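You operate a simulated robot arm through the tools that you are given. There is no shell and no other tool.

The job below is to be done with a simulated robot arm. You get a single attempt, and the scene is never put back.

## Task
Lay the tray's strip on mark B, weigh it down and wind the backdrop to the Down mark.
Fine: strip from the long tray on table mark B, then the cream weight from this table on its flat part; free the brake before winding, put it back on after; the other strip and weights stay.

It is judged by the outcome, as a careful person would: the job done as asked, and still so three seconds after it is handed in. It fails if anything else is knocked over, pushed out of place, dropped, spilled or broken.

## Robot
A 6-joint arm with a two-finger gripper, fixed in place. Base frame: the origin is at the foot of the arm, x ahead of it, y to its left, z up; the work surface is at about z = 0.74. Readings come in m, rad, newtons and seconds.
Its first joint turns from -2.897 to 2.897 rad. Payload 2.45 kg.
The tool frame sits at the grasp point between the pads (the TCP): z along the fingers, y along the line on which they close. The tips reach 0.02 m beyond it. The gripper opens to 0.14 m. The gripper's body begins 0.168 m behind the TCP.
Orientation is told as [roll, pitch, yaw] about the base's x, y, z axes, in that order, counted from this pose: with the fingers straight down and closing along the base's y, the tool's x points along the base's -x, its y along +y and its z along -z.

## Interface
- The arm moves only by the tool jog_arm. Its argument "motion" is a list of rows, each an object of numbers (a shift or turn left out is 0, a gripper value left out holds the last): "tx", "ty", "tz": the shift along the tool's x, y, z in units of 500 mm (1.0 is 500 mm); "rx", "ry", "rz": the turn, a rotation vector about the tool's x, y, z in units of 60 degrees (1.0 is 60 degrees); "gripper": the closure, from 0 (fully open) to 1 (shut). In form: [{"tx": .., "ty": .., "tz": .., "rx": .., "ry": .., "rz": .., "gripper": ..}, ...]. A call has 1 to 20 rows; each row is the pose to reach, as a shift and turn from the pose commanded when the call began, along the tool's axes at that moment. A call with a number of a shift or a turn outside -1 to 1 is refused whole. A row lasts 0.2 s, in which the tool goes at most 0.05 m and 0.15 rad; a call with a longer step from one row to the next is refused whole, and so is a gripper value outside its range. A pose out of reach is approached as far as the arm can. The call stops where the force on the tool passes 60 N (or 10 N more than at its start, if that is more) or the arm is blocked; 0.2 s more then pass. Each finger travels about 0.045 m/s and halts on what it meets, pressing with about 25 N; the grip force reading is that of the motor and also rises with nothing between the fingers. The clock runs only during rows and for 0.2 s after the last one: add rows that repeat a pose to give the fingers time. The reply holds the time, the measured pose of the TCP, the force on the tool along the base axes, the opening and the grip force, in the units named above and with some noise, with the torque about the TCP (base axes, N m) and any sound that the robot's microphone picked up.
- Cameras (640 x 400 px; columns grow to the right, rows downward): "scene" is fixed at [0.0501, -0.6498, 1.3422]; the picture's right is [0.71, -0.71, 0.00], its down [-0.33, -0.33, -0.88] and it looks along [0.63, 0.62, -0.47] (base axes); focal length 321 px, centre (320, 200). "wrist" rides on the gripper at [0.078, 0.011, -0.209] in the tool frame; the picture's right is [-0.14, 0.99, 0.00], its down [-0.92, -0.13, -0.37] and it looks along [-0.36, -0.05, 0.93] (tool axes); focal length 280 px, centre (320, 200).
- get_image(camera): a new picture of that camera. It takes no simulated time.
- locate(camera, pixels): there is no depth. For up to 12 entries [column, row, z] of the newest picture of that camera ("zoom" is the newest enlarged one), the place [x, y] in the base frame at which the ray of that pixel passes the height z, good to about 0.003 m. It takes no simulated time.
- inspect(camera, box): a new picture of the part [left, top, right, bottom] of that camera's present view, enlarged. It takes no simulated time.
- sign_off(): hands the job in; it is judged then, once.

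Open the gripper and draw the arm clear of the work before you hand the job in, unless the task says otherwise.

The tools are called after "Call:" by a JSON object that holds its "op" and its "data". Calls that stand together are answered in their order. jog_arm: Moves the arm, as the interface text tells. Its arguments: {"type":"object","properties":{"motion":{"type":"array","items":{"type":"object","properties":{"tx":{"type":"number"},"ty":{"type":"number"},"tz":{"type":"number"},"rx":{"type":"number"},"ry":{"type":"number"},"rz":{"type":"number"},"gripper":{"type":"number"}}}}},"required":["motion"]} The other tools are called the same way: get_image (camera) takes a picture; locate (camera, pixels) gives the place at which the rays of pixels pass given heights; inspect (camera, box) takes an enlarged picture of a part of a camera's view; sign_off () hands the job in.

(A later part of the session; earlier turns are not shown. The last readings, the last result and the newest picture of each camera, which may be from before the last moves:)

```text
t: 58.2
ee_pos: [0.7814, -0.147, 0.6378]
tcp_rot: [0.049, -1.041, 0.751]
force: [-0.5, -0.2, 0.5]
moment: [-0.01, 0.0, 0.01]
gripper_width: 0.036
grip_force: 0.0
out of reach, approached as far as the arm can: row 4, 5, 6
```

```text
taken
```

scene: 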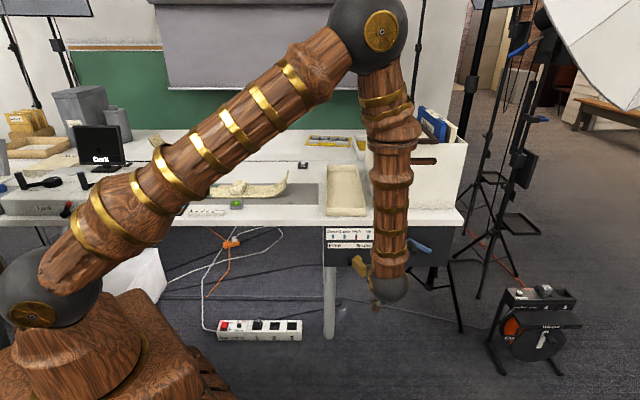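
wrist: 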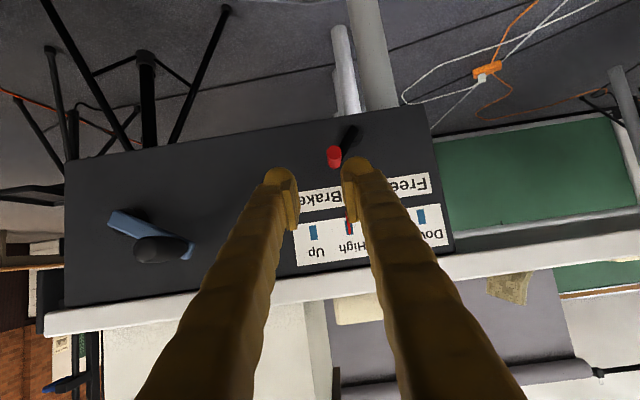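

Reach limits stopped at s=0.657, d=0.449, z=0.638. A steeper pitch (45° down) suits better here, so I pitch to 45° and line up with the brake knob at a 6 cm standoff.

Call:
{"op": "jog_arm", "data": {"motion": [{"tx": -0.001, "ty": 0.009, "tz": 0.013, "rx": 0.0046, "ry": 0.061, "rz": -0.0041}, {"tx": -0.002, "ty": 0.019, "tz": 0.027, "rx": 0.0092, "ry": 0.122, "rz": -0.0083}, {"tx": -0.003, "ty": 0.028, "tz": 0.04, "rx": 0.0138, "ry": 0.183, "rz": -0.0124}, {"tx": -0.004, "ty": 0.038, "tz": 0.0538, "rx": 0.0184, "ry": 0.2439, "rz": -0.0165}, {"tx": -0.004, "ty": 0.038, "tz": 0.0538, "rx": 0.0184, "ry": 0.2439, "rz": -0.0165}]}}

Call:
{"op": "get_image", "data": {"camera": "wrist"}}

Call:
{"op": "get_image", "data": {"camera": "scene"}}

```text
t: 59.4
ee_pos: [0.7867, -0.1151, 0.6274]
tcp_rot: [-0.037, -0.793, 0.809]
force: [-0.8, 0.0, -0.2]
moment: [0.01, 0.01, 0.0]
gripper_width: 0.0361
grip_force: 0.0
out of reach, approached as far as the arm can: row 1
```

```text
taken
```

wrist: 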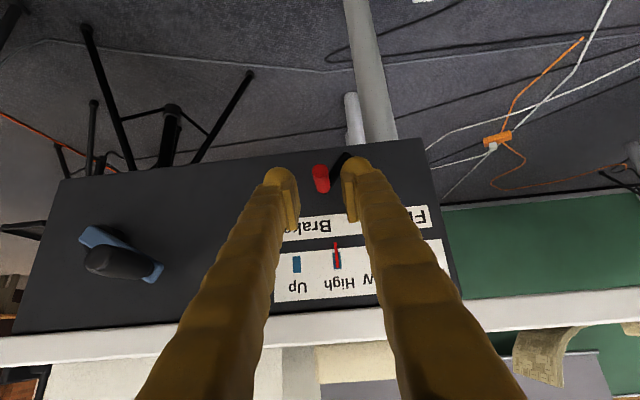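

```text
taken
```

scene: 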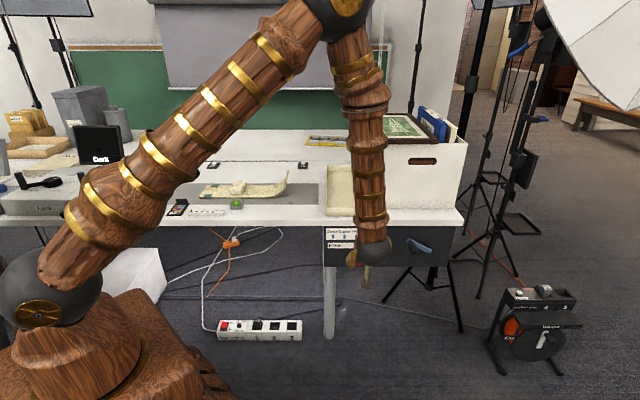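

The brake knob sits centred between the fingers at (321,178) with the pose reached. I slide in about 5.5 cm to straddle the knob.

Call:
{"op": "jog_arm", "data": {"motion": [{"tx": 0.002, "ty": 0.001, "tz": 0.028}, {"tx": 0.004, "ty": 0.002, "tz": 0.056}, {"tx": 0.005, "ty": 0.003, "tz": 0.084}, {"tx": 0.007, "ty": 0.004, "tz": 0.111}, {"tx": 0.007, "ty": 0.004, "tz": 0.111}]}}

Call:
{"op": "get_image", "data": {"camera": "wrist"}}

Call:
{"op": "inspect", "data": {"camera": "scene", "box": [310, 210, 450, 300]}}

```text
t: 60.6
ee_pos: [0.8135, -0.0891, 0.5861]
tcp_rot: [-0.024, -0.79, 0.8]
force: [0.0, -0.5, 0.5]
moment: [0.0, -0.01, 0.0]
gripper_width: 0.0359
grip_force: 0.1
```

```text
taken
```

wrist: 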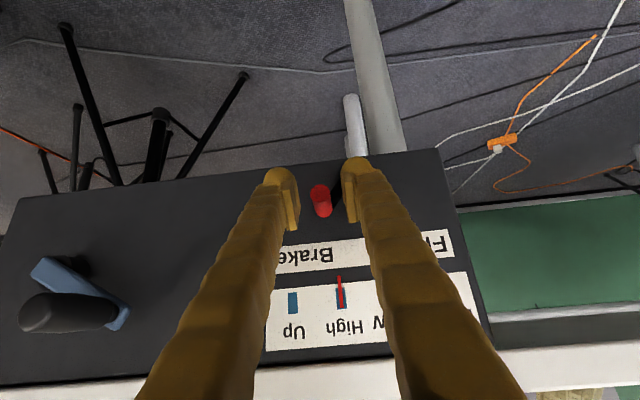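

```text
4.44 times, centred on (380, 255) of scene
```

zoom: 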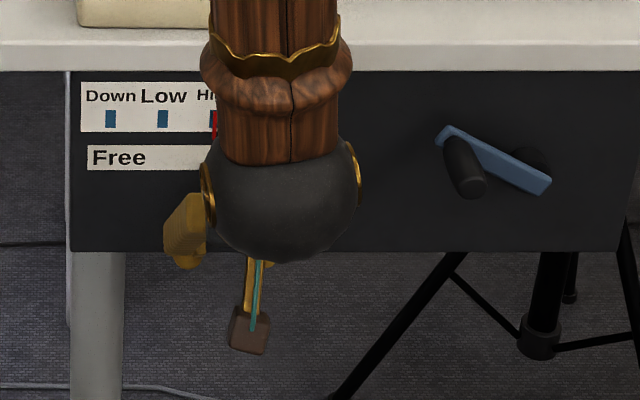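

The knob is between the pads at (321,200), right at the TCP's projection. I check it enlarged.

Call:
{"op": "inspect", "data": {"camera": "wrist", "box": [250, 140, 400, 240]}}

```text
4.00 times, centred on (325, 190) of wrist
```

zoom: 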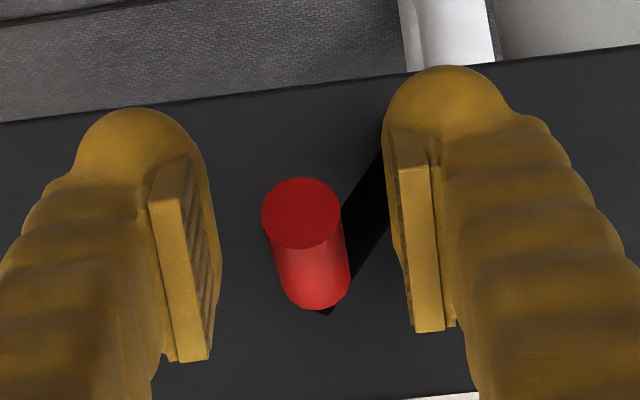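

The knob front is at pad depth. I push the lever left along its arc with the finger cage, first 5 cm, and check.

Call:
{"op": "jog_arm", "data": {"motion": [{"ty": 0.015, "tx": -0.004, "tz": -0.003}, {"ty": 0.03, "tx": -0.008, "tz": -0.006}, {"ty": 0.045, "tx": -0.01, "tz": -0.008}, {"ty": 0.06, "tx": -0.01, "tz": -0.008}, {"ty": 0.075, "tx": -0.01, "tz": -0.008}, {"ty": 0.09, "tx": -0.008, "tz": -0.006}, {"ty": 0.1, "tx": -0.005, "tz": -0.004}, {"ty": 0.1, "tx": -0.005, "tz": -0.004}]}}

Call:
{"op": "inspect", "data": {"camera": "wrist", "box": [220, 120, 460, 320]}}

Call:
{"op": "inspect", "data": {"camera": "scene", "box": [310, 210, 450, 300]}}

```text
t: 62.4
ee_pos: [0.7955, -0.0598, 0.6021]
tcp_rot: [-0.001, -0.786, 0.788]
force: [-0.1, -0.3, -0.2]
moment: [-0.05, 0.05, 0.01]
gripper_width: 0.0356
grip_force: 0.0
out of reach, approached as far as the arm can: row 1, 2, 3, 4, 5, 6, 7, 8
```

```text
2.00 times, centred on (340, 220) of wrist
```

zoom: 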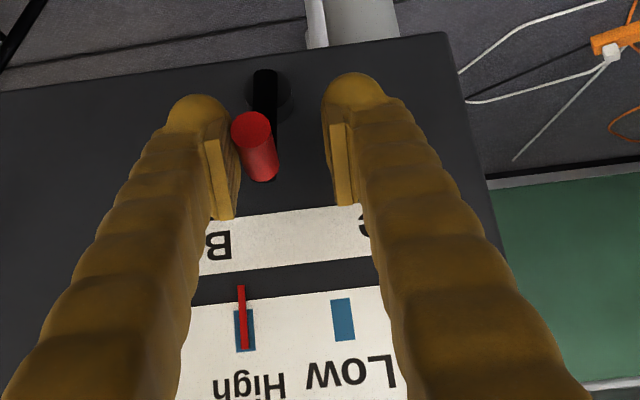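

```text
4.44 times, centred on (380, 255) of scene
```

zoom: 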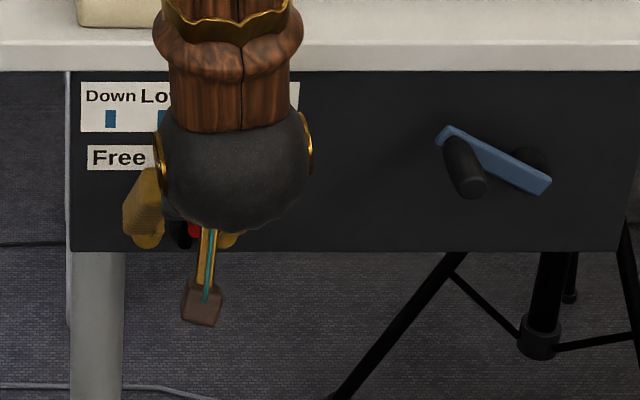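

The lever has moved to about upright, but the 45° pitch is at the reach limit (TCP rose to z=0.602). I pitch the tool steeper by 13° in place before pushing on.

Call:
{"op": "jog_arm", "data": {"motion": [{"tx": 0.006, "ty": 0.002, "tz": -0.001, "ry": 0.054}, {"tx": 0.012, "ty": 0.005, "tz": -0.002, "ry": 0.108}, {"tx": 0.018, "ty": 0.007, "tz": -0.003, "ry": 0.163}, {"tx": 0.024, "ty": 0.01, "tz": -0.004, "ry": 0.217}, {"tx": 0.024, "ty": 0.01, "tz": -0.004, "ry": 0.217}]}}

Call:
{"op": "inspect", "data": {"camera": "wrist", "box": [220, 120, 460, 320]}}

```text
t: 63.6
ee_pos: [0.7851, -0.0636, 0.5938]
tcp_rot: [-0.031, -0.566, 0.796]
force: [0.0, 0.2, -0.7]
moment: [-0.02, 0.0, -0.02]
gripper_width: 0.0359
grip_force: 0.1
```

```text
2.00 times, centred on (340, 220) of wrist
```

zoom: 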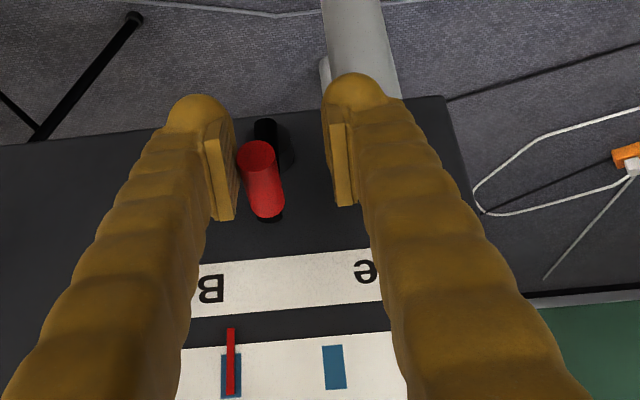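

The pose is now within reach and the knob still caged at (310,195). I push on left by 3 cm.

Call:
{"op": "jog_arm", "data": {"motion": [{"ty": 0.012, "tx": 0.001, "tz": 0.002}, {"ty": 0.024, "tx": 0.002, "tz": 0.004}, {"ty": 0.036, "tx": 0.004, "tz": 0.006}, {"ty": 0.048, "tx": 0.005, "tz": 0.008}, {"ty": 0.06, "tx": 0.006, "tz": 0.01}, {"ty": 0.06, "tx": 0.006, "tz": 0.01}]}}

Call:
{"op": "inspect", "data": {"camera": "wrist", "box": [220, 120, 460, 320]}}

```text
t: 65.0
ee_pos: [0.7638, -0.0426, 0.5887]
tcp_rot: [-0.03, -0.568, 0.798]
force: [2.2, -2.3, 2.0]
moment: [-0.02, -0.02, -0.07]
gripper_width: 0.0385
grip_force: 1.5
```

```text
2.00 times, centred on (340, 220) of wrist
```

zoom: 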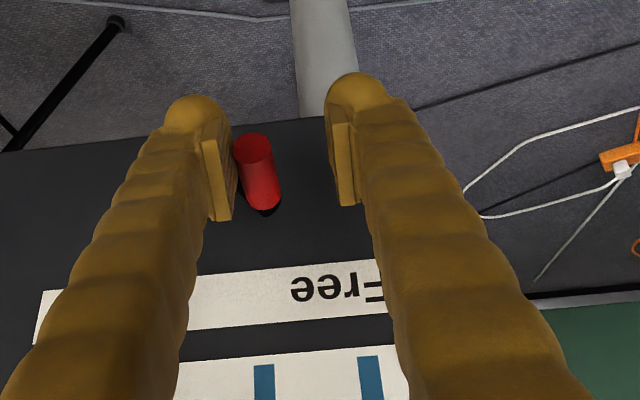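

The lever is now left with a 3 N reaction — likely at its Free stop. I press 4 mm more to make sure.

Call:
{"op": "jog_arm", "data": {"motion": [{"ty": 0.004}, {"ty": 0.008}, {"ty": 0.008}]}}

Call:
{"op": "inspect", "data": {"camera": "wrist", "box": [220, 120, 460, 320]}}

Call:
{"op": "get_image", "data": {"camera": "scene"}}

```text
t: 65.8
ee_pos: [0.7621, -0.0402, 0.5879]
tcp_rot: [-0.033, -0.568, 0.795]
force: [6.7, -13.3, 3.0]
moment: [-0.08, -0.07, -0.24]
gripper_width: 0.0449
grip_force: 6.6
```

```text
2.00 times, centred on (340, 220) of wrist
```

zoom: 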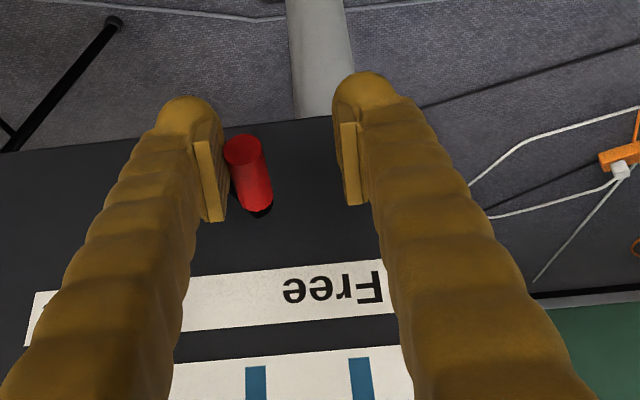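

```text
taken
```

scene: 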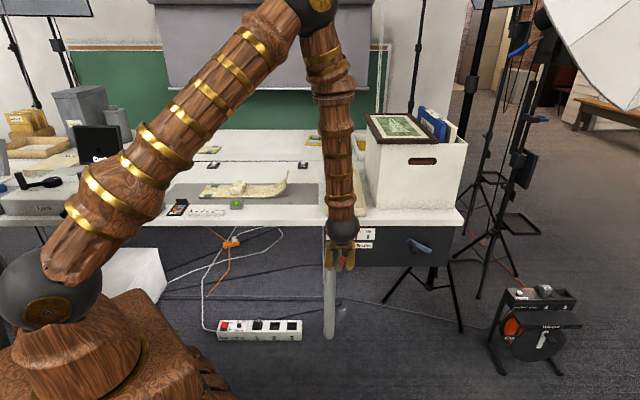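

A 14 N reaction with no further travel confirms the Free stop. I ease off and back away from the knob.

Call:
{"op": "jog_arm", "data": {"motion": [{"ty": -0.012}, {"ty": -0.024}, {"ty": -0.024, "tz": -0.04}, {"ty": -0.024, "tz": -0.08}, {"ty": -0.024, "tz": -0.12}, {"ty": -0.024, "tx": 0.06, "tz": -0.16}, {"ty": -0.024, "tx": 0.12, "tz": -0.18}, {"ty": -0.024, "tx": 0.12, "tz": -0.18}]}}

Call:
{"op": "get_image", "data": {"camera": "wrist"}}

Call:
{"op": "get_image", "data": {"camera": "scene"}}

```text
t: 67.6
ee_pos: [0.6975, -0.1155, 0.6312]
tcp_rot: [-0.032, -0.569, 0.799]
force: [0.2, -0.3, -0.1]
moment: [-0.01, 0.0, -0.02]
gripper_width: 0.036
grip_force: 0.0
```

```text
taken
```

wrist: 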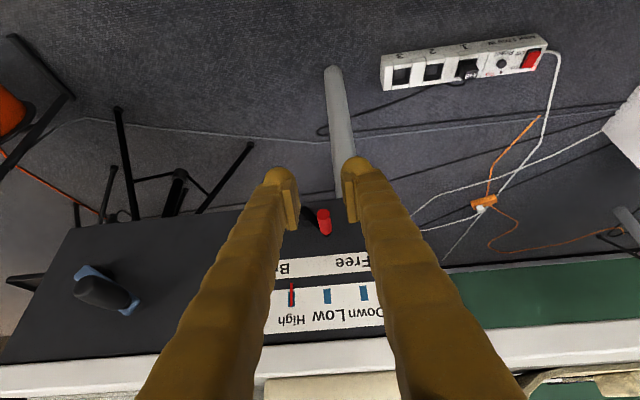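

```text
taken
```

scene: 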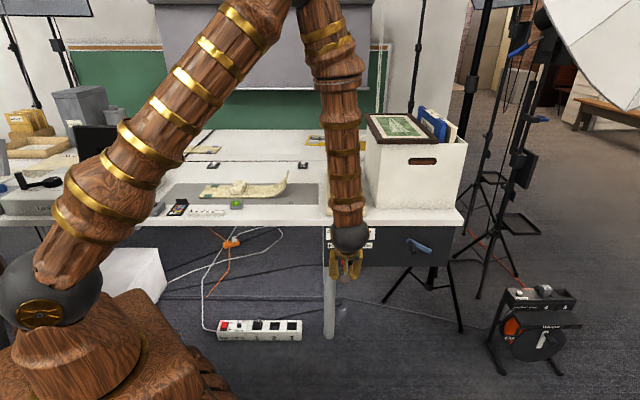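

The brake lever now leans to Free and the pointer stays at High. I retreat toward the crank with the tool pitched 30° below horizontal, to a standoff at s≈0.75.

Call:
{"op": "jog_arm", "data": {"motion": [{"tx": -0.005, "ty": -0.044, "tz": -0.022, "rx": -0.003, "ry": -0.058, "rz": 0.0014}, {"tx": -0.01, "ty": -0.089, "tz": -0.044, "rx": -0.006, "ry": -0.116, "rz": 0.0028}, {"tx": -0.015, "ty": -0.133, "tz": -0.066, "rx": -0.009, "ry": -0.174, "rz": 0.0041}, {"tx": -0.02, "ty": -0.178, "tz": -0.088, "rx": -0.0118, "ry": -0.232, "rz": 0.0055}, {"tx": -0.025, "ty": -0.222, "tz": -0.11, "rx": -0.0147, "ry": -0.29, "rz": 0.0069}, {"tx": -0.03, "ty": -0.266, "tz": -0.131, "rx": -0.0176, "ry": -0.347, "rz": 0.0083}, {"tx": -0.034, "ty": -0.311, "tz": -0.153, "rx": -0.0206, "ry": -0.405, "rz": 0.0096}, {"tx": -0.039, "ty": -0.355, "tz": -0.175, "rx": -0.0235, "ry": -0.463, "rz": 0.011}, {"tx": -0.039, "ty": -0.355, "tz": -0.175, "rx": -0.0235, "ry": -0.463, "rz": 0.011}]}}

Call:
{"op": "get_image", "data": {"camera": "wrist"}}

Call:
{"op": "get_image", "data": {"camera": "scene"}}

```text
t: 69.6
ee_pos: [0.7999, -0.263, 0.72]
tcp_rot: [-0.002, -1.054, 0.791]
force: [0.0, -0.1, 0.4]
moment: [0.0, -0.02, -0.01]
gripper_width: 0.0364
grip_force: 0.2
```

```text
taken
```

wrist: 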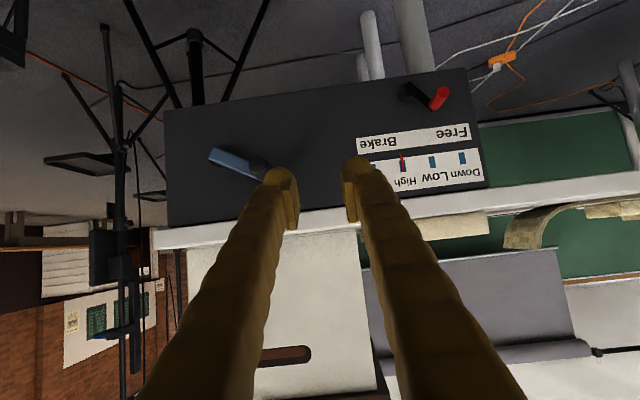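

```text
taken
```

scene: 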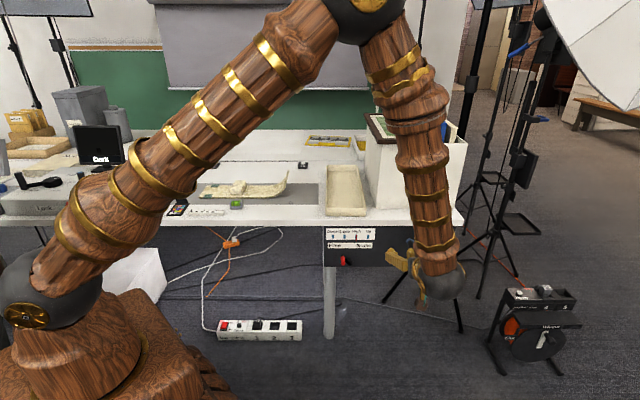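

The scene shows the brake lever leaning left (344,259). I move right in front of the crank for a clear view and to test reach.

Call:
{"op": "jog_arm", "data": {"motion": [{"tx": 0.015, "ty": -0.05, "tz": 0.001}, {"tx": 0.03, "ty": -0.1, "tz": 0.002}, {"tx": 0.045, "ty": -0.15, "tz": 0.003}, {"tx": 0.06, "ty": -0.2, "tz": 0.004}, {"tx": 0.075, "ty": -0.25, "tz": 0.005}, {"tx": 0.089, "ty": -0.3, "tz": 0.005}, {"tx": 0.089, "ty": -0.3, "tz": 0.005}]}}

Call:
{"op": "get_image", "data": {"camera": "wrist"}}

Call:
{"op": "get_image", "data": {"camera": "scene"}}

```text
t: 71.2
ee_pos: [0.8915, -0.3829, 0.6806]
tcp_rot: [0.0, -1.053, 0.79]
force: [-0.3, -0.4, -0.3]
moment: [0.01, 0.0, 0.0]
gripper_width: 0.0358
grip_force: 0.0
```

```text
taken
```

wrist: 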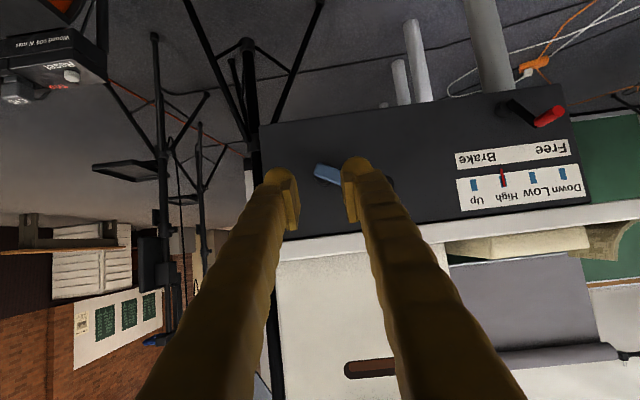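

```text
taken
```

scene: 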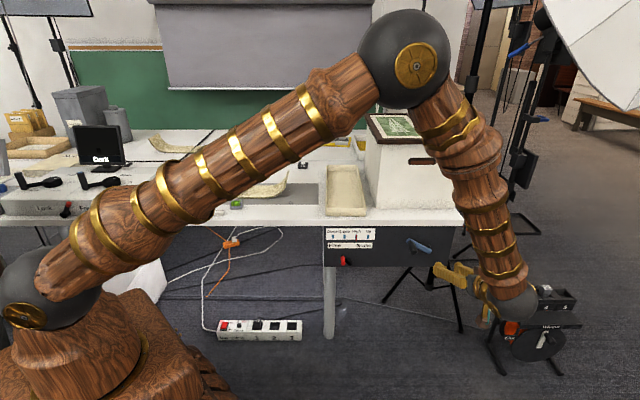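

Reach is fine here (s=0.901, d=0.36, z=0.681). I open the fingers wide so the camera sees the crank between them.

Call:
{"op": "jog_arm", "data": {"motion": [{"gripper": 0.4}, {"gripper": 0.2}, {"gripper": 0.0}, {"gripper": 0.0}, {"gripper": 0.0}, {"gripper": 0.0}, {"gripper": 0.0}]}}

Call:
{"op": "inspect", "data": {"camera": "wrist", "box": [220, 80, 460, 260]}}

Call:
{"op": "inspect", "data": {"camera": "scene", "box": [380, 220, 460, 270]}}

```text
t: 72.8
ee_pos: [0.893, -0.3837, 0.6807]
tcp_rot: [-0.002, -1.05, 0.793]
force: [-0.7, 0.3, 0.4]
moment: [-0.01, 0.0, -0.01]
gripper_width: 0.1398
grip_force: 0.0
```

```text
2.22 times, centred on (340, 170) of wrist
```

zoom: 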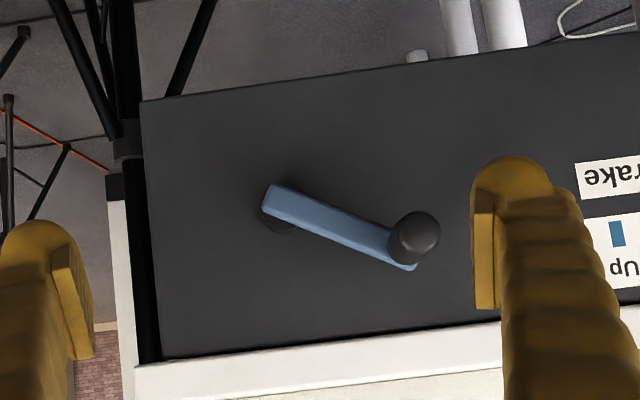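

```text
8.00 times, centred on (420, 245) of scene
```

zoom: 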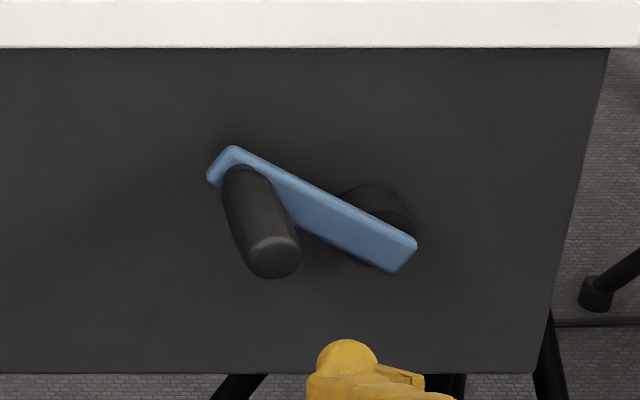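

The knob is seen nearly end-on at (385,184); triangulation gives the knob axis at s≈0.8275, z≈0.654 (d 0.484–0.548) and the hub at s≈0.901, z≈0.614, so radius≈0.083. I go to a pre-grasp 7 cm back along the tool with the opening at 55 mm.

Call:
{"op": "jog_arm", "data": {"motion": [{"tx": -0.02, "ty": 0.03, "tz": 0.01, "gripper": 0.607}, {"tx": -0.041, "ty": 0.06, "tz": 0.02, "gripper": 0.607}, {"tx": -0.062, "ty": 0.09, "tz": 0.04, "gripper": 0.607}, {"tx": -0.083, "ty": 0.12, "tz": 0.07, "gripper": 0.607}, {"tx": -0.103, "ty": 0.149, "tz": 0.1, "gripper": 0.607}, {"tx": -0.103, "ty": 0.149, "tz": 0.13, "gripper": 0.607}, {"tx": -0.103, "ty": 0.149, "tz": 0.147, "gripper": 0.607}, {"tx": -0.103, "ty": 0.149, "tz": 0.147, "gripper": 0.607}]}}

Call:
{"op": "inspect", "data": {"camera": "wrist", "box": [220, 100, 420, 260]}}

Call:
{"op": "inspect", "data": {"camera": "scene", "box": [360, 210, 480, 300]}}

```text
t: 74.6
ee_pos: [0.9028, -0.2655, 0.6886]
tcp_rot: [0.0, -1.053, 0.793]
force: [-0.1, 0.4, -1.1]
moment: [0.0, 0.03, 0.04]
gripper_width: 0.055
grip_force: 0.1
```

```text
2.50 times, centred on (320, 180) of wrist
```

zoom: 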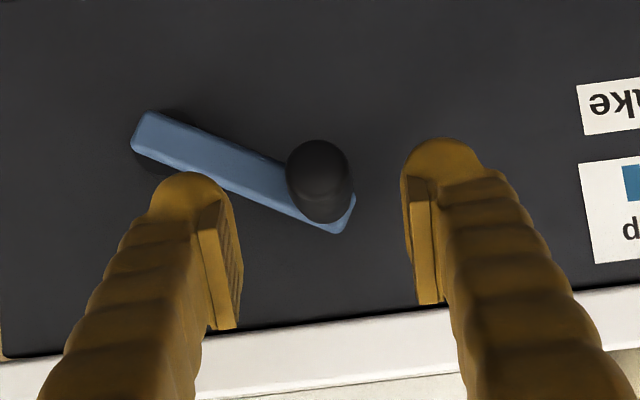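

```text
4.44 times, centred on (420, 255) of scene
```

zoom: 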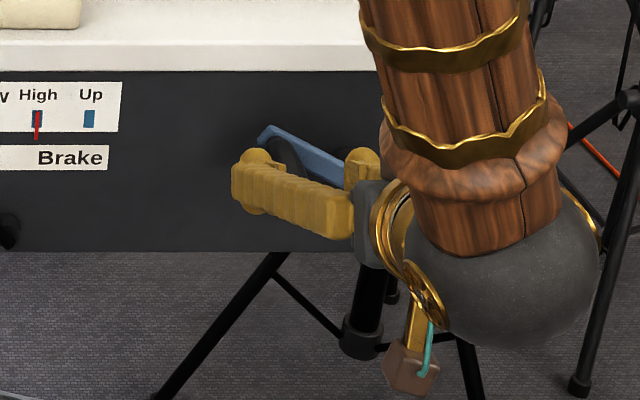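

The knob front projects at (318,166), just as predicted for a centred grasp. I slide forward 7 cm to straddle it.

Call:
{"op": "jog_arm", "data": {"motion": [{"tz": 0.035}, {"tz": 0.07}, {"tz": 0.105}, {"tz": 0.14}, {"tz": 0.14}]}}

Call:
{"op": "inspect", "data": {"camera": "wrist", "box": [220, 100, 420, 260]}}

Call:
{"op": "inspect", "data": {"camera": "scene", "box": [360, 210, 480, 300]}}

```text
t: 75.8
ee_pos: [0.9458, -0.2229, 0.6536]
tcp_rot: [-0.003, -1.054, 0.794]
force: [-0.4, 0.3, -1.4]
moment: [0.01, -0.02, 0.01]
gripper_width: 0.0548
grip_force: 0.0
```

```text
2.50 times, centred on (320, 180) of wrist
```

zoom: 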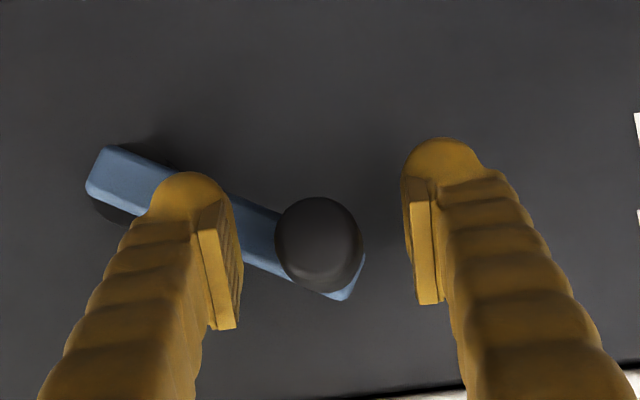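

```text
4.44 times, centred on (420, 255) of scene
```

zoom: 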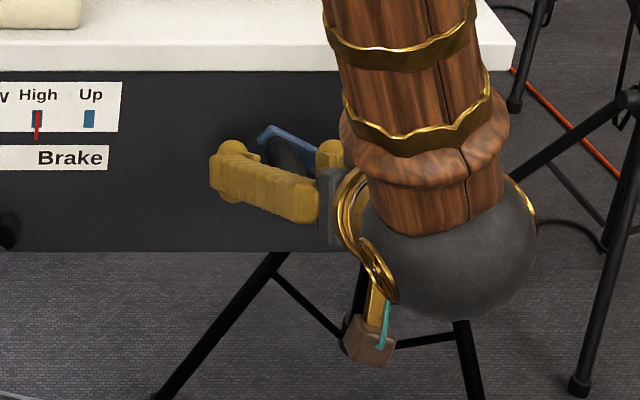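

The knob is well between the pads. I close on it.

Call:
{"op": "jog_arm", "data": {"motion": [{"gripper": 0.75}, {"gripper": 0.9}, {"gripper": 0.9}, {"gripper": 0.9}]}}

Call:
{"op": "inspect", "data": {"camera": "wrist", "box": [220, 100, 420, 260]}}

```text
t: 76.8
ee_pos: [0.9451, -0.2242, 0.6547]
tcp_rot: [-0.001, -1.053, 0.792]
force: [-0.7, 3.0, -1.3]
moment: [-0.03, 0.01, 0.01]
gripper_width: 0.0243
grip_force: 43.0
```

```text
2.50 times, centred on (320, 180) of wrist
```

zoom: 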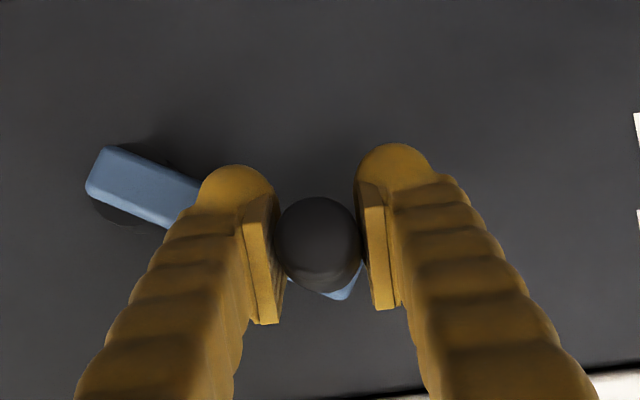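

The knob is held (24 mm). With the hub at s≈0.9005, z≈0.614 I turn it gently 25° clockwise (as seen from the front) and read forces and pointer.

Call:
{"op": "jog_arm", "data": {"motion": [{"tx": -0.0111, "ty": -0.0078, "tz": -0.0063}, {"tx": -0.0214, "ty": -0.0166, "tz": -0.0122}, {"tx": -0.0309, "ty": -0.0262, "tz": -0.0176}, {"tx": -0.0396, "ty": -0.037, "tz": -0.0226}, {"tx": -0.0476, "ty": -0.0484, "tz": -0.0271}]}}

Call:
{"op": "inspect", "data": {"camera": "wrist", "box": [220, 100, 420, 260]}}

Call:
{"op": "inspect", "data": {"camera": "scene", "box": [318, 222, 398, 272]}}

```text
t: 78.0
ee_pos: [0.9618, -0.2407, 0.6813]
tcp_rot: [0.0, -1.053, 0.788]
force: [-9.4, -10.3, -14.9]
moment: [-0.14, 0.16, -0.04]
gripper_width: 0.0242
grip_force: 45.0
```

```text
2.50 times, centred on (320, 180) of wrist
```

zoom: 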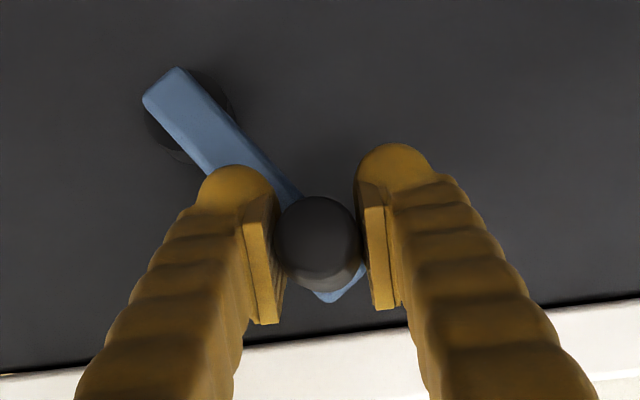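

```text
8.00 times, centred on (358, 247) of scene
```

zoom: 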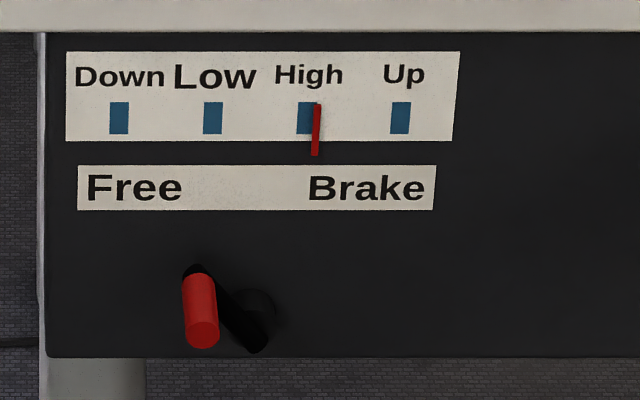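

Clockwise moved the pointer from x=306 to 317 (toward Up), about 11 px per 25°, so lowering is counter-clockwise: roughly 450° from here to Down. Radial pull suggests a slightly smaller radius (0.083), so I turn back counter-clockwise to the 180° position.

Call:
{"op": "jog_arm", "data": {"motion": [{"tx": 0.0111, "ty": 0.012, "tz": 0.0063}, {"tx": 0.0219, "ty": 0.0244, "tz": 0.0125}, {"tx": 0.0335, "ty": 0.0352, "tz": 0.0191}, {"tx": 0.0462, "ty": 0.0448, "tz": 0.0263}, {"tx": 0.0596, "ty": 0.0526, "tz": 0.0339}, {"tx": 0.0739, "ty": 0.0588, "tz": 0.0421}, {"tx": 0.0883, "ty": 0.0634, "tz": 0.0503}, {"tx": 0.1032, "ty": 0.066, "tz": 0.0588}, {"tx": 0.1184, "ty": 0.067, "tz": 0.0674}]}}

Call:
{"op": "inspect", "data": {"camera": "wrist", "box": [220, 100, 420, 260]}}

Call:
{"op": "inspect", "data": {"camera": "scene", "box": [318, 222, 398, 272]}}

```text
t: 80.0
ee_pos: [0.9385, -0.2154, 0.6121]
tcp_rot: [-0.001, -1.051, 0.791]
force: [-34.8, 24.5, -0.4]
moment: [-0.02, -0.21, 0.58]
gripper_width: 0.024
grip_force: 44.3
```

```text
2.50 times, centred on (320, 180) of wrist
```

zoom: 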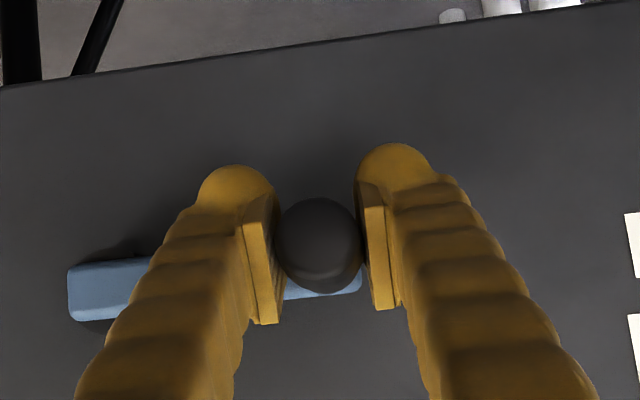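

```text
8.00 times, centred on (358, 247) of scene
```

zoom: 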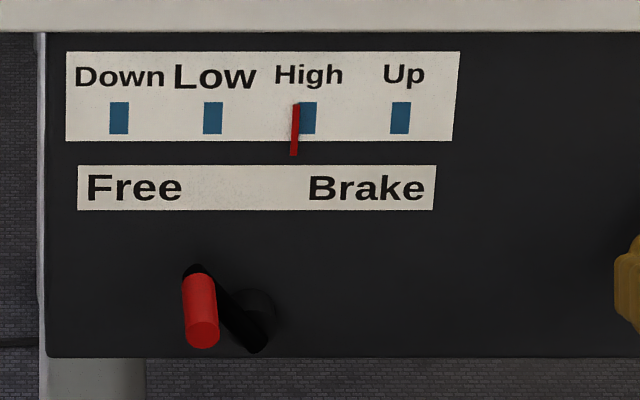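

The pointer moved to x≈294 (about 0.43 px per degree). Fitting the three measured grip points gives hub centre (0.9007, 0.6131) and radius 0.0848, explaining the 42 N side load. I continue counter-clockwise with the corrected circle to 240°.

Call:
{"op": "jog_arm", "data": {"motion": [{"tx": 0.017, "ty": 0.0022, "tz": 0.0097}, {"tx": 0.0322, "ty": -0.0006, "tz": 0.0183}, {"tx": 0.0471, "ty": -0.005, "tz": 0.0268}, {"tx": 0.0615, "ty": -0.0114, "tz": 0.035}, {"tx": 0.0753, "ty": -0.0196, "tz": 0.0428}, {"tx": 0.0881, "ty": -0.0292, "tz": 0.0502}, {"tx": 0.1001, "ty": -0.0404, "tz": 0.057}, {"tx": 0.1111, "ty": -0.053, "tz": 0.0632}, {"tx": 0.1208, "ty": -0.0668, "tz": 0.0688}, {"tx": 0.1291, "ty": -0.0816, "tz": 0.0735}]}}

Call:
{"op": "inspect", "data": {"camera": "wrist", "box": [220, 100, 420, 260]}}

Call:
{"op": "inspect", "data": {"camera": "scene", "box": [318, 222, 398, 272]}}

```text
t: 82.2
ee_pos: [0.9674, -0.2467, 0.5386]
tcp_rot: [-0.001, -1.052, 0.791]
force: [-6.0, 16.9, -29.7]
moment: [-0.36, 0.28, 0.18]
gripper_width: 0.0241
grip_force: 45.2
```

```text
2.50 times, centred on (320, 180) of wrist
```

zoom: 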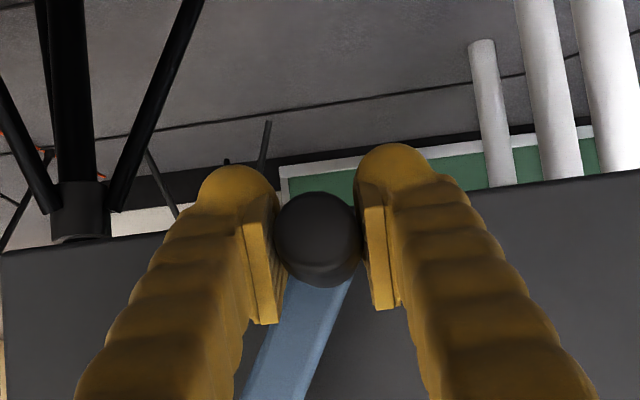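

```text
8.00 times, centred on (358, 247) of scene
```

zoom: 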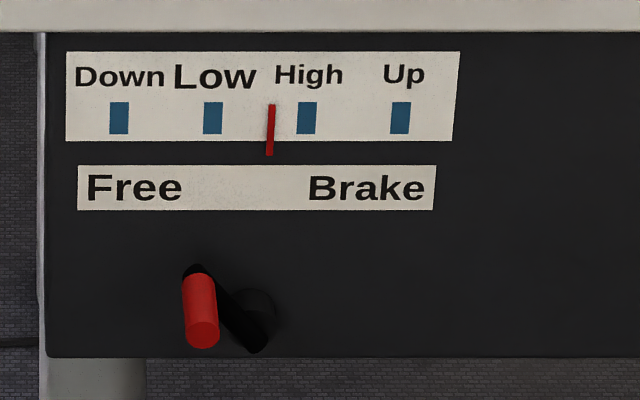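

The pointer is at x≈270 (0.40 px per degree); force is mainly radial (34 N outward), so I nudge the circle (centre z 0.6126, r 0.0853) and continue through the bottom to 300°.

Call:
{"op": "jog_arm", "data": {"motion": [{"tx": 0.0087, "ty": -0.0154, "tz": 0.005}, {"tx": 0.0143, "ty": -0.032, "tz": 0.0081}, {"tx": 0.0182, "ty": -0.0494, "tz": 0.0104}, {"tx": 0.0207, "ty": -0.067, "tz": 0.0118}, {"tx": 0.0216, "ty": -0.0848, "tz": 0.0123}, {"tx": 0.0207, "ty": -0.1026, "tz": 0.0118}, {"tx": 0.0182, "ty": -0.1202, "tz": 0.0104}, {"tx": 0.0143, "ty": -0.1376, "tz": 0.0081}, {"tx": 0.0087, "ty": -0.1542, "tz": 0.005}, {"tx": 0.0017, "ty": -0.1702, "tz": 0.001}]}}

Call:
{"op": "inspect", "data": {"camera": "wrist", "box": [220, 100, 420, 260]}}

Call:
{"op": "inspect", "data": {"camera": "scene", "box": [318, 222, 398, 272]}}

```text
t: 84.4
ee_pos: [1.0273, -0.3055, 0.5387]
tcp_rot: [-0.002, -1.052, 0.791]
force: [-27.0, -9.5, 17.0]
moment: [0.18, -0.17, 0.2]
gripper_width: 0.024
grip_force: 44.8
```

```text
2.50 times, centred on (320, 180) of wrist
```

zoom: 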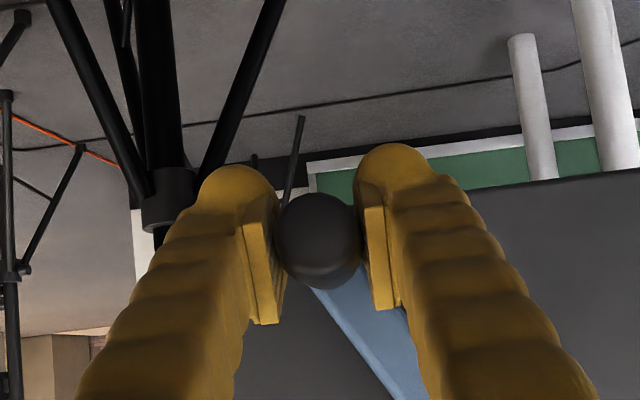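

```text
8.00 times, centred on (358, 247) of scene
```

zoom: 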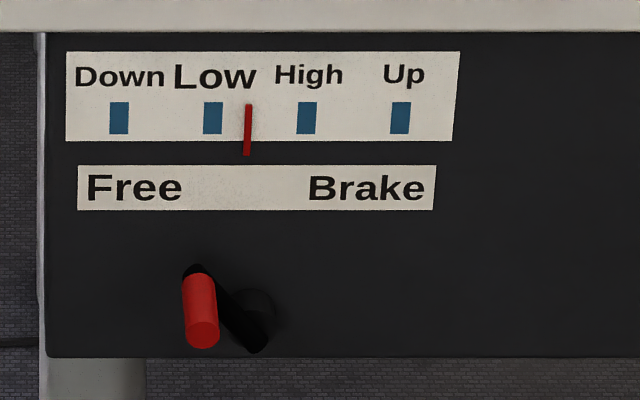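

The pointer is at x≈247.5; overall about 0.393 px/° (≈240° of crank per mark), so Down should come with the knob near the bottom after about 331° more. I continue counter-clockwise to 360° with small corrections.

Call:
{"op": "jog_arm", "data": {"motion": [{"tx": -0.0084, "ty": -0.0138, "tz": -0.0066}, {"tx": -0.0181, "ty": -0.0276, "tz": -0.0122}, {"tx": -0.0291, "ty": -0.0402, "tz": -0.0184}, {"tx": -0.0411, "ty": -0.0514, "tz": -0.0253}, {"tx": -0.0541, "ty": -0.061, "tz": -0.0327}, {"tx": -0.0679, "ty": -0.069, "tz": -0.0405}, {"tx": -0.0823, "ty": -0.0754, "tz": -0.0487}, {"tx": -0.0972, "ty": -0.08, "tz": -0.0572}, {"tx": -0.1125, "ty": -0.0828, "tz": -0.0659}, {"tx": -0.128, "ty": -0.0838, "tz": -0.0748}]}}

Call:
{"op": "inspect", "data": {"camera": "wrist", "box": [220, 100, 420, 260]}}

Call:
{"op": "inspect", "data": {"camera": "scene", "box": [318, 222, 398, 272]}}

```text
t: 86.6
ee_pos: [1.0578, -0.3351, 0.6145]
tcp_rot: [-0.003, -1.053, 0.794]
force: [33.4, 7.8, 1.6]
moment: [-0.16, 0.21, -0.19]
gripper_width: 0.0244
grip_force: 45.1
```

```text
2.50 times, centred on (320, 180) of wrist
```

zoom: 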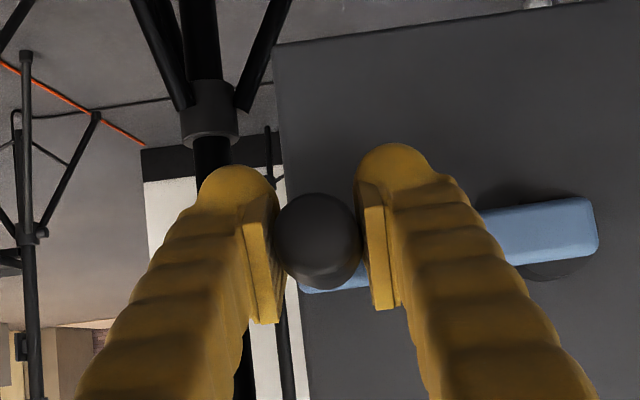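

```text
8.00 times, centred on (358, 247) of scene
```

zoom: 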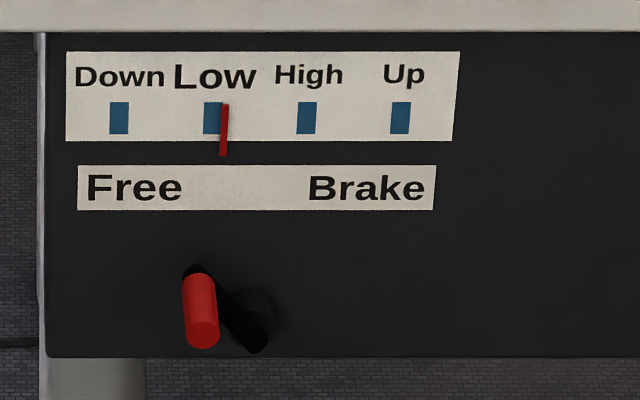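

The right side was reached without trouble, and the pointer is at x≈224.5. I continue over the right-top to 420°.

Call:
{"op": "jog_arm", "data": {"motion": [{"tx": -0.016, "ty": -0.0002, "tz": -0.0079}, {"tx": -0.0313, "ty": 0.0026, "tz": -0.0166}, {"tx": -0.0462, "ty": 0.0072, "tz": -0.0251}, {"tx": -0.0608, "ty": 0.0136, "tz": -0.0335}, {"tx": -0.0745, "ty": 0.0216, "tz": -0.0413}, {"tx": -0.0876, "ty": 0.0314, "tz": -0.0487}, {"tx": -0.0996, "ty": 0.0426, "tz": -0.0555}, {"tx": -0.1105, "ty": 0.0552, "tz": -0.0618}, {"tx": -0.1202, "ty": 0.069, "tz": -0.0673}, {"tx": -0.1288, "ty": 0.084, "tz": -0.0722}]}}

Call:
{"op": "inspect", "data": {"camera": "wrist", "box": [220, 100, 420, 260]}}

Call:
{"op": "inspect", "data": {"camera": "scene", "box": [318, 222, 398, 272]}}

```text
t: 88.8
ee_pos: [1.028, -0.3042, 0.6857]
tcp_rot: [-0.003, -1.052, 0.791]
force: [0.3, 2.0, -2.0]
moment: [-0.13, 0.11, 0.03]
gripper_width: 0.024
grip_force: 44.9
```

```text
2.50 times, centred on (320, 180) of wrist
```

zoom: 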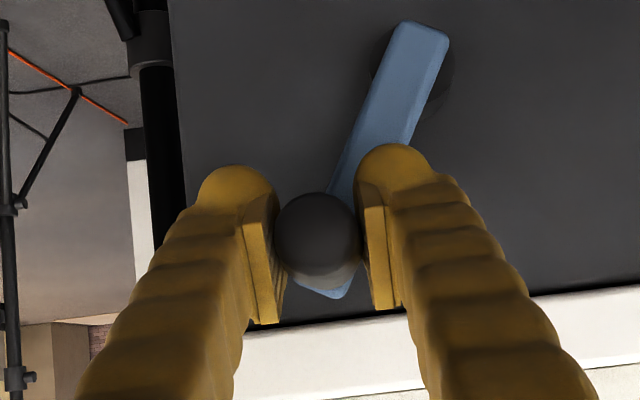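

```text
8.00 times, centred on (358, 247) of scene
```

zoom: 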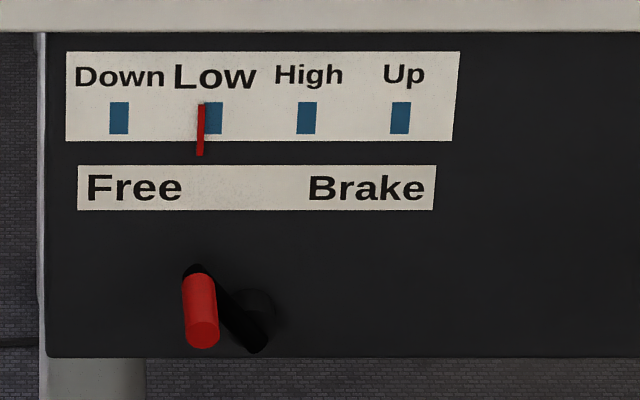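

Forces are nearly zero now and the pointer is at x≈200.5. I continue over the top to 480°.

Call:
{"op": "jog_arm", "data": {"motion": [{"tx": -0.007, "ty": 0.0158, "tz": -0.0039}, {"tx": -0.0125, "ty": 0.0326, "tz": -0.0069}, {"tx": -0.0165, "ty": 0.0498, "tz": -0.0091}, {"tx": -0.0189, "ty": 0.0674, "tz": -0.0104}, {"tx": -0.02, "ty": 0.0852, "tz": -0.0108}, {"tx": -0.0192, "ty": 0.103, "tz": -0.0103}, {"tx": -0.0168, "ty": 0.1206, "tz": -0.0088}, {"tx": -0.0128, "ty": 0.1378, "tz": -0.0064}, {"tx": -0.0074, "ty": 0.1546, "tz": -0.0032}, {"tx": -0.0005, "ty": 0.1704, "tz": 0.0009}]}}

Call:
{"op": "inspect", "data": {"camera": "wrist", "box": [220, 100, 420, 260]}}

Call:
{"op": "inspect", "data": {"camera": "scene", "box": [318, 222, 398, 272]}}

```text
t: 91.0
ee_pos: [0.9682, -0.2453, 0.686]
tcp_rot: [-0.002, -1.053, 0.794]
force: [2.5, -3.1, -1.8]
moment: [-0.08, 0.1, -0.03]
gripper_width: 0.0238
grip_force: 45.1
```

```text
2.50 times, centred on (320, 180) of wrist
```

zoom: 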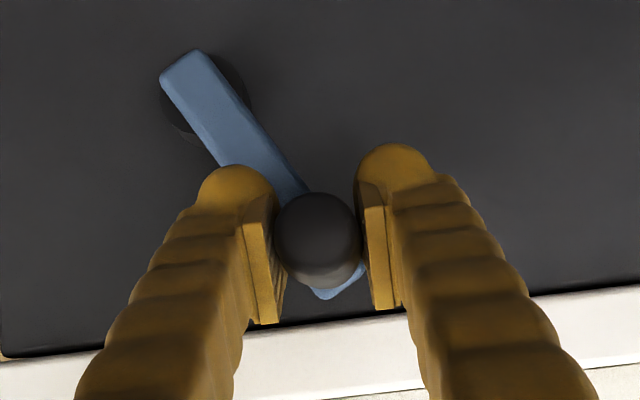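

```text
8.00 times, centred on (358, 247) of scene
```

zoom: 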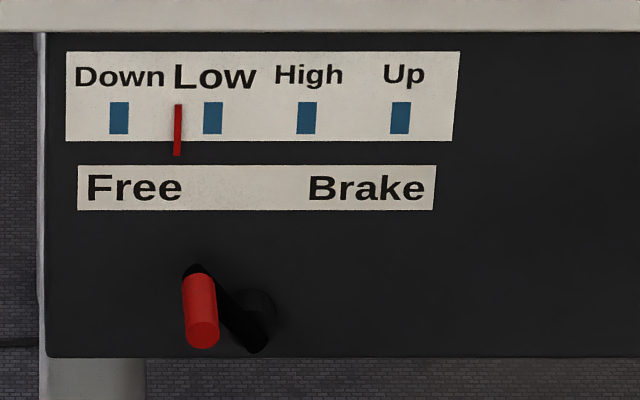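

Pointer at x≈177.5 with low forces; about 150° remain. I continue down the left side to 540°.

Call:
{"op": "jog_arm", "data": {"motion": [{"tx": 0.0085, "ty": 0.015, "tz": 0.0049}, {"tx": 0.0182, "ty": 0.0288, "tz": 0.0104}, {"tx": 0.0292, "ty": 0.0414, "tz": 0.0167}, {"tx": 0.0412, "ty": 0.0526, "tz": 0.0236}, {"tx": 0.0542, "ty": 0.0624, "tz": 0.031}, {"tx": 0.068, "ty": 0.0704, "tz": 0.0389}, {"tx": 0.0826, "ty": 0.0768, "tz": 0.0473}, {"tx": 0.0975, "ty": 0.0814, "tz": 0.0558}, {"tx": 0.1128, "ty": 0.0842, "tz": 0.0645}, {"tx": 0.1283, "ty": 0.0852, "tz": 0.0733}]}}

Call:
{"op": "inspect", "data": {"camera": "wrist", "box": [220, 100, 420, 260]}}

Call:
{"op": "inspect", "data": {"camera": "scene", "box": [318, 222, 398, 272]}}

```text
t: 93.2
ee_pos: [0.9379, -0.2149, 0.6111]
tcp_rot: [0.0, -1.054, 0.791]
force: [-18.2, -7.3, -1.6]
moment: [0.16, -0.14, 0.1]
gripper_width: 0.0243
grip_force: 45.3
```

```text
2.50 times, centred on (320, 180) of wrist
```

zoom: 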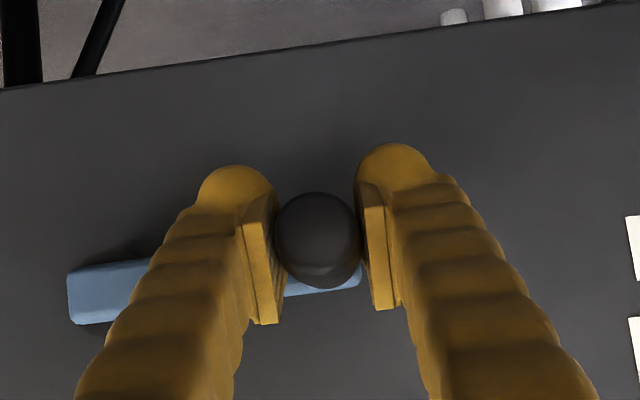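

```text
8.00 times, centred on (358, 247) of scene
```

zoom: 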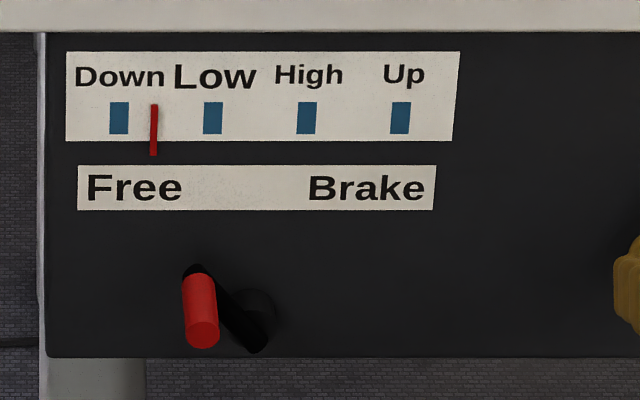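

Pointer at x≈154 with the Down mark centred at 118.5, so about 90° remain. I continue to 600°.

Call:
{"op": "jog_arm", "data": {"motion": [{"tx": 0.0158, "ty": -0.001, "tz": 0.0083}, {"tx": 0.0311, "ty": -0.0038, "tz": 0.017}, {"tx": 0.046, "ty": -0.0084, "tz": 0.0255}, {"tx": 0.0606, "ty": -0.0148, "tz": 0.0339}, {"tx": 0.0743, "ty": -0.0228, "tz": 0.0417}, {"tx": 0.0874, "ty": -0.0326, "tz": 0.0491}, {"tx": 0.0994, "ty": -0.0438, "tz": 0.0559}, {"tx": 0.1103, "ty": -0.0564, "tz": 0.0622}, {"tx": 0.12, "ty": -0.0702, "tz": 0.0677}, {"tx": 0.1286, "ty": -0.0852, "tz": 0.0726}]}}

Call:
{"op": "inspect", "data": {"camera": "scene", "box": [318, 222, 398, 272]}}

Call:
{"op": "inspect", "data": {"camera": "wrist", "box": [220, 100, 420, 260]}}

```text
t: 95.4
ee_pos: [0.9674, -0.2451, 0.5387]
tcp_rot: [-0.002, -1.052, 0.79]
force: [0.1, -3.2, 6.8]
moment: [0.17, -0.17, -0.05]
gripper_width: 0.0237
grip_force: 44.6
```

```text
8.00 times, centred on (358, 247) of scene
```

zoom: 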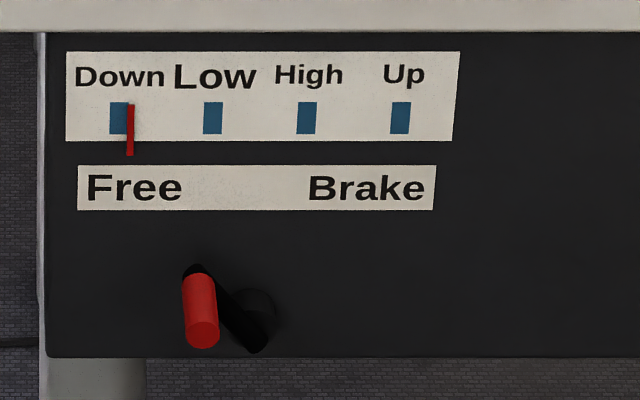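

```text
2.50 times, centred on (320, 180) of wrist
```

zoom: 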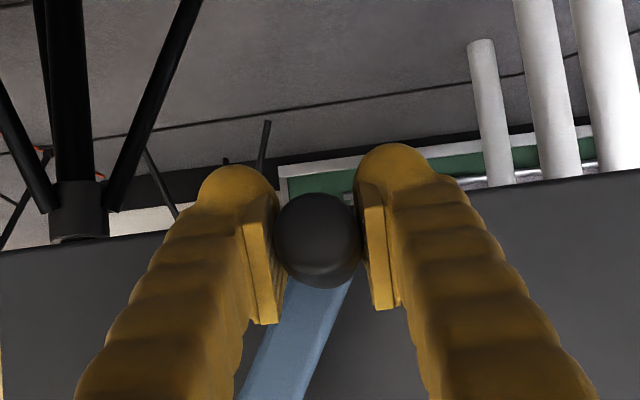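

Pointer at x≈130.5; the mark centre is 118.5, so about 30° more. I turn to 630°.

Call:
{"op": "jog_arm", "data": {"motion": [{"tx": 0.007, "ty": -0.0158, "tz": 0.0038}, {"tx": 0.0125, "ty": -0.0326, "tz": 0.0068}, {"tx": 0.0165, "ty": -0.0498, "tz": 0.009}, {"tx": 0.0189, "ty": -0.0674, "tz": 0.0103}, {"tx": 0.0199, "ty": -0.0852, "tz": 0.0107}, {"tx": 0.0199, "ty": -0.0852, "tz": 0.0107}]}}

Call:
{"op": "inspect", "data": {"camera": "scene", "box": [318, 222, 398, 272]}}

Call:
{"op": "inspect", "data": {"camera": "scene", "box": [322, 226, 354, 246]}}

```text
t: 96.8
ee_pos: [0.9975, -0.2747, 0.5284]
tcp_rot: [-0.002, -1.053, 0.792]
force: [-6.2, 1.7, 12.6]
moment: [0.14, -0.18, 0.06]
gripper_width: 0.0241
grip_force: 44.6
```

```text
8.00 times, centred on (358, 247) of scene
```

zoom: 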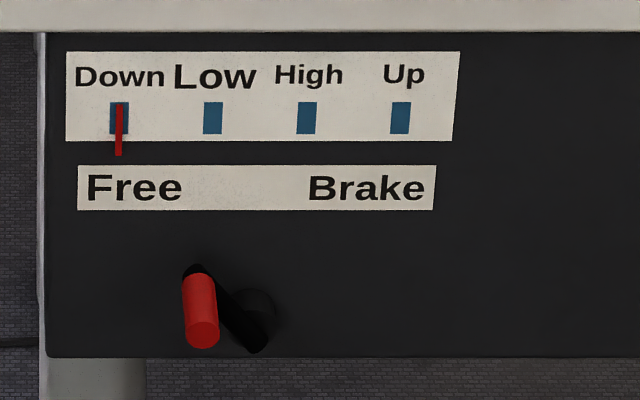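

```text
16.00 times, centred on (338, 236) of scene
```

zoom: 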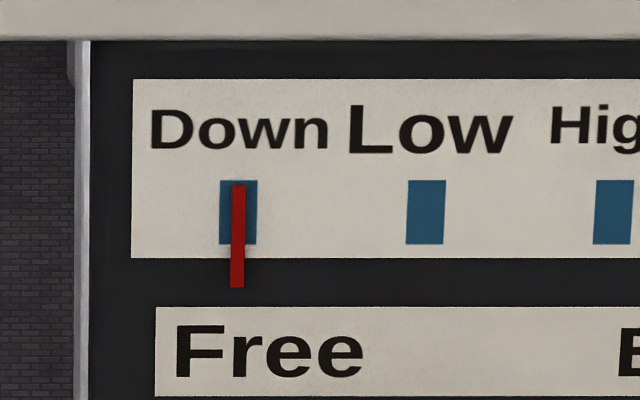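

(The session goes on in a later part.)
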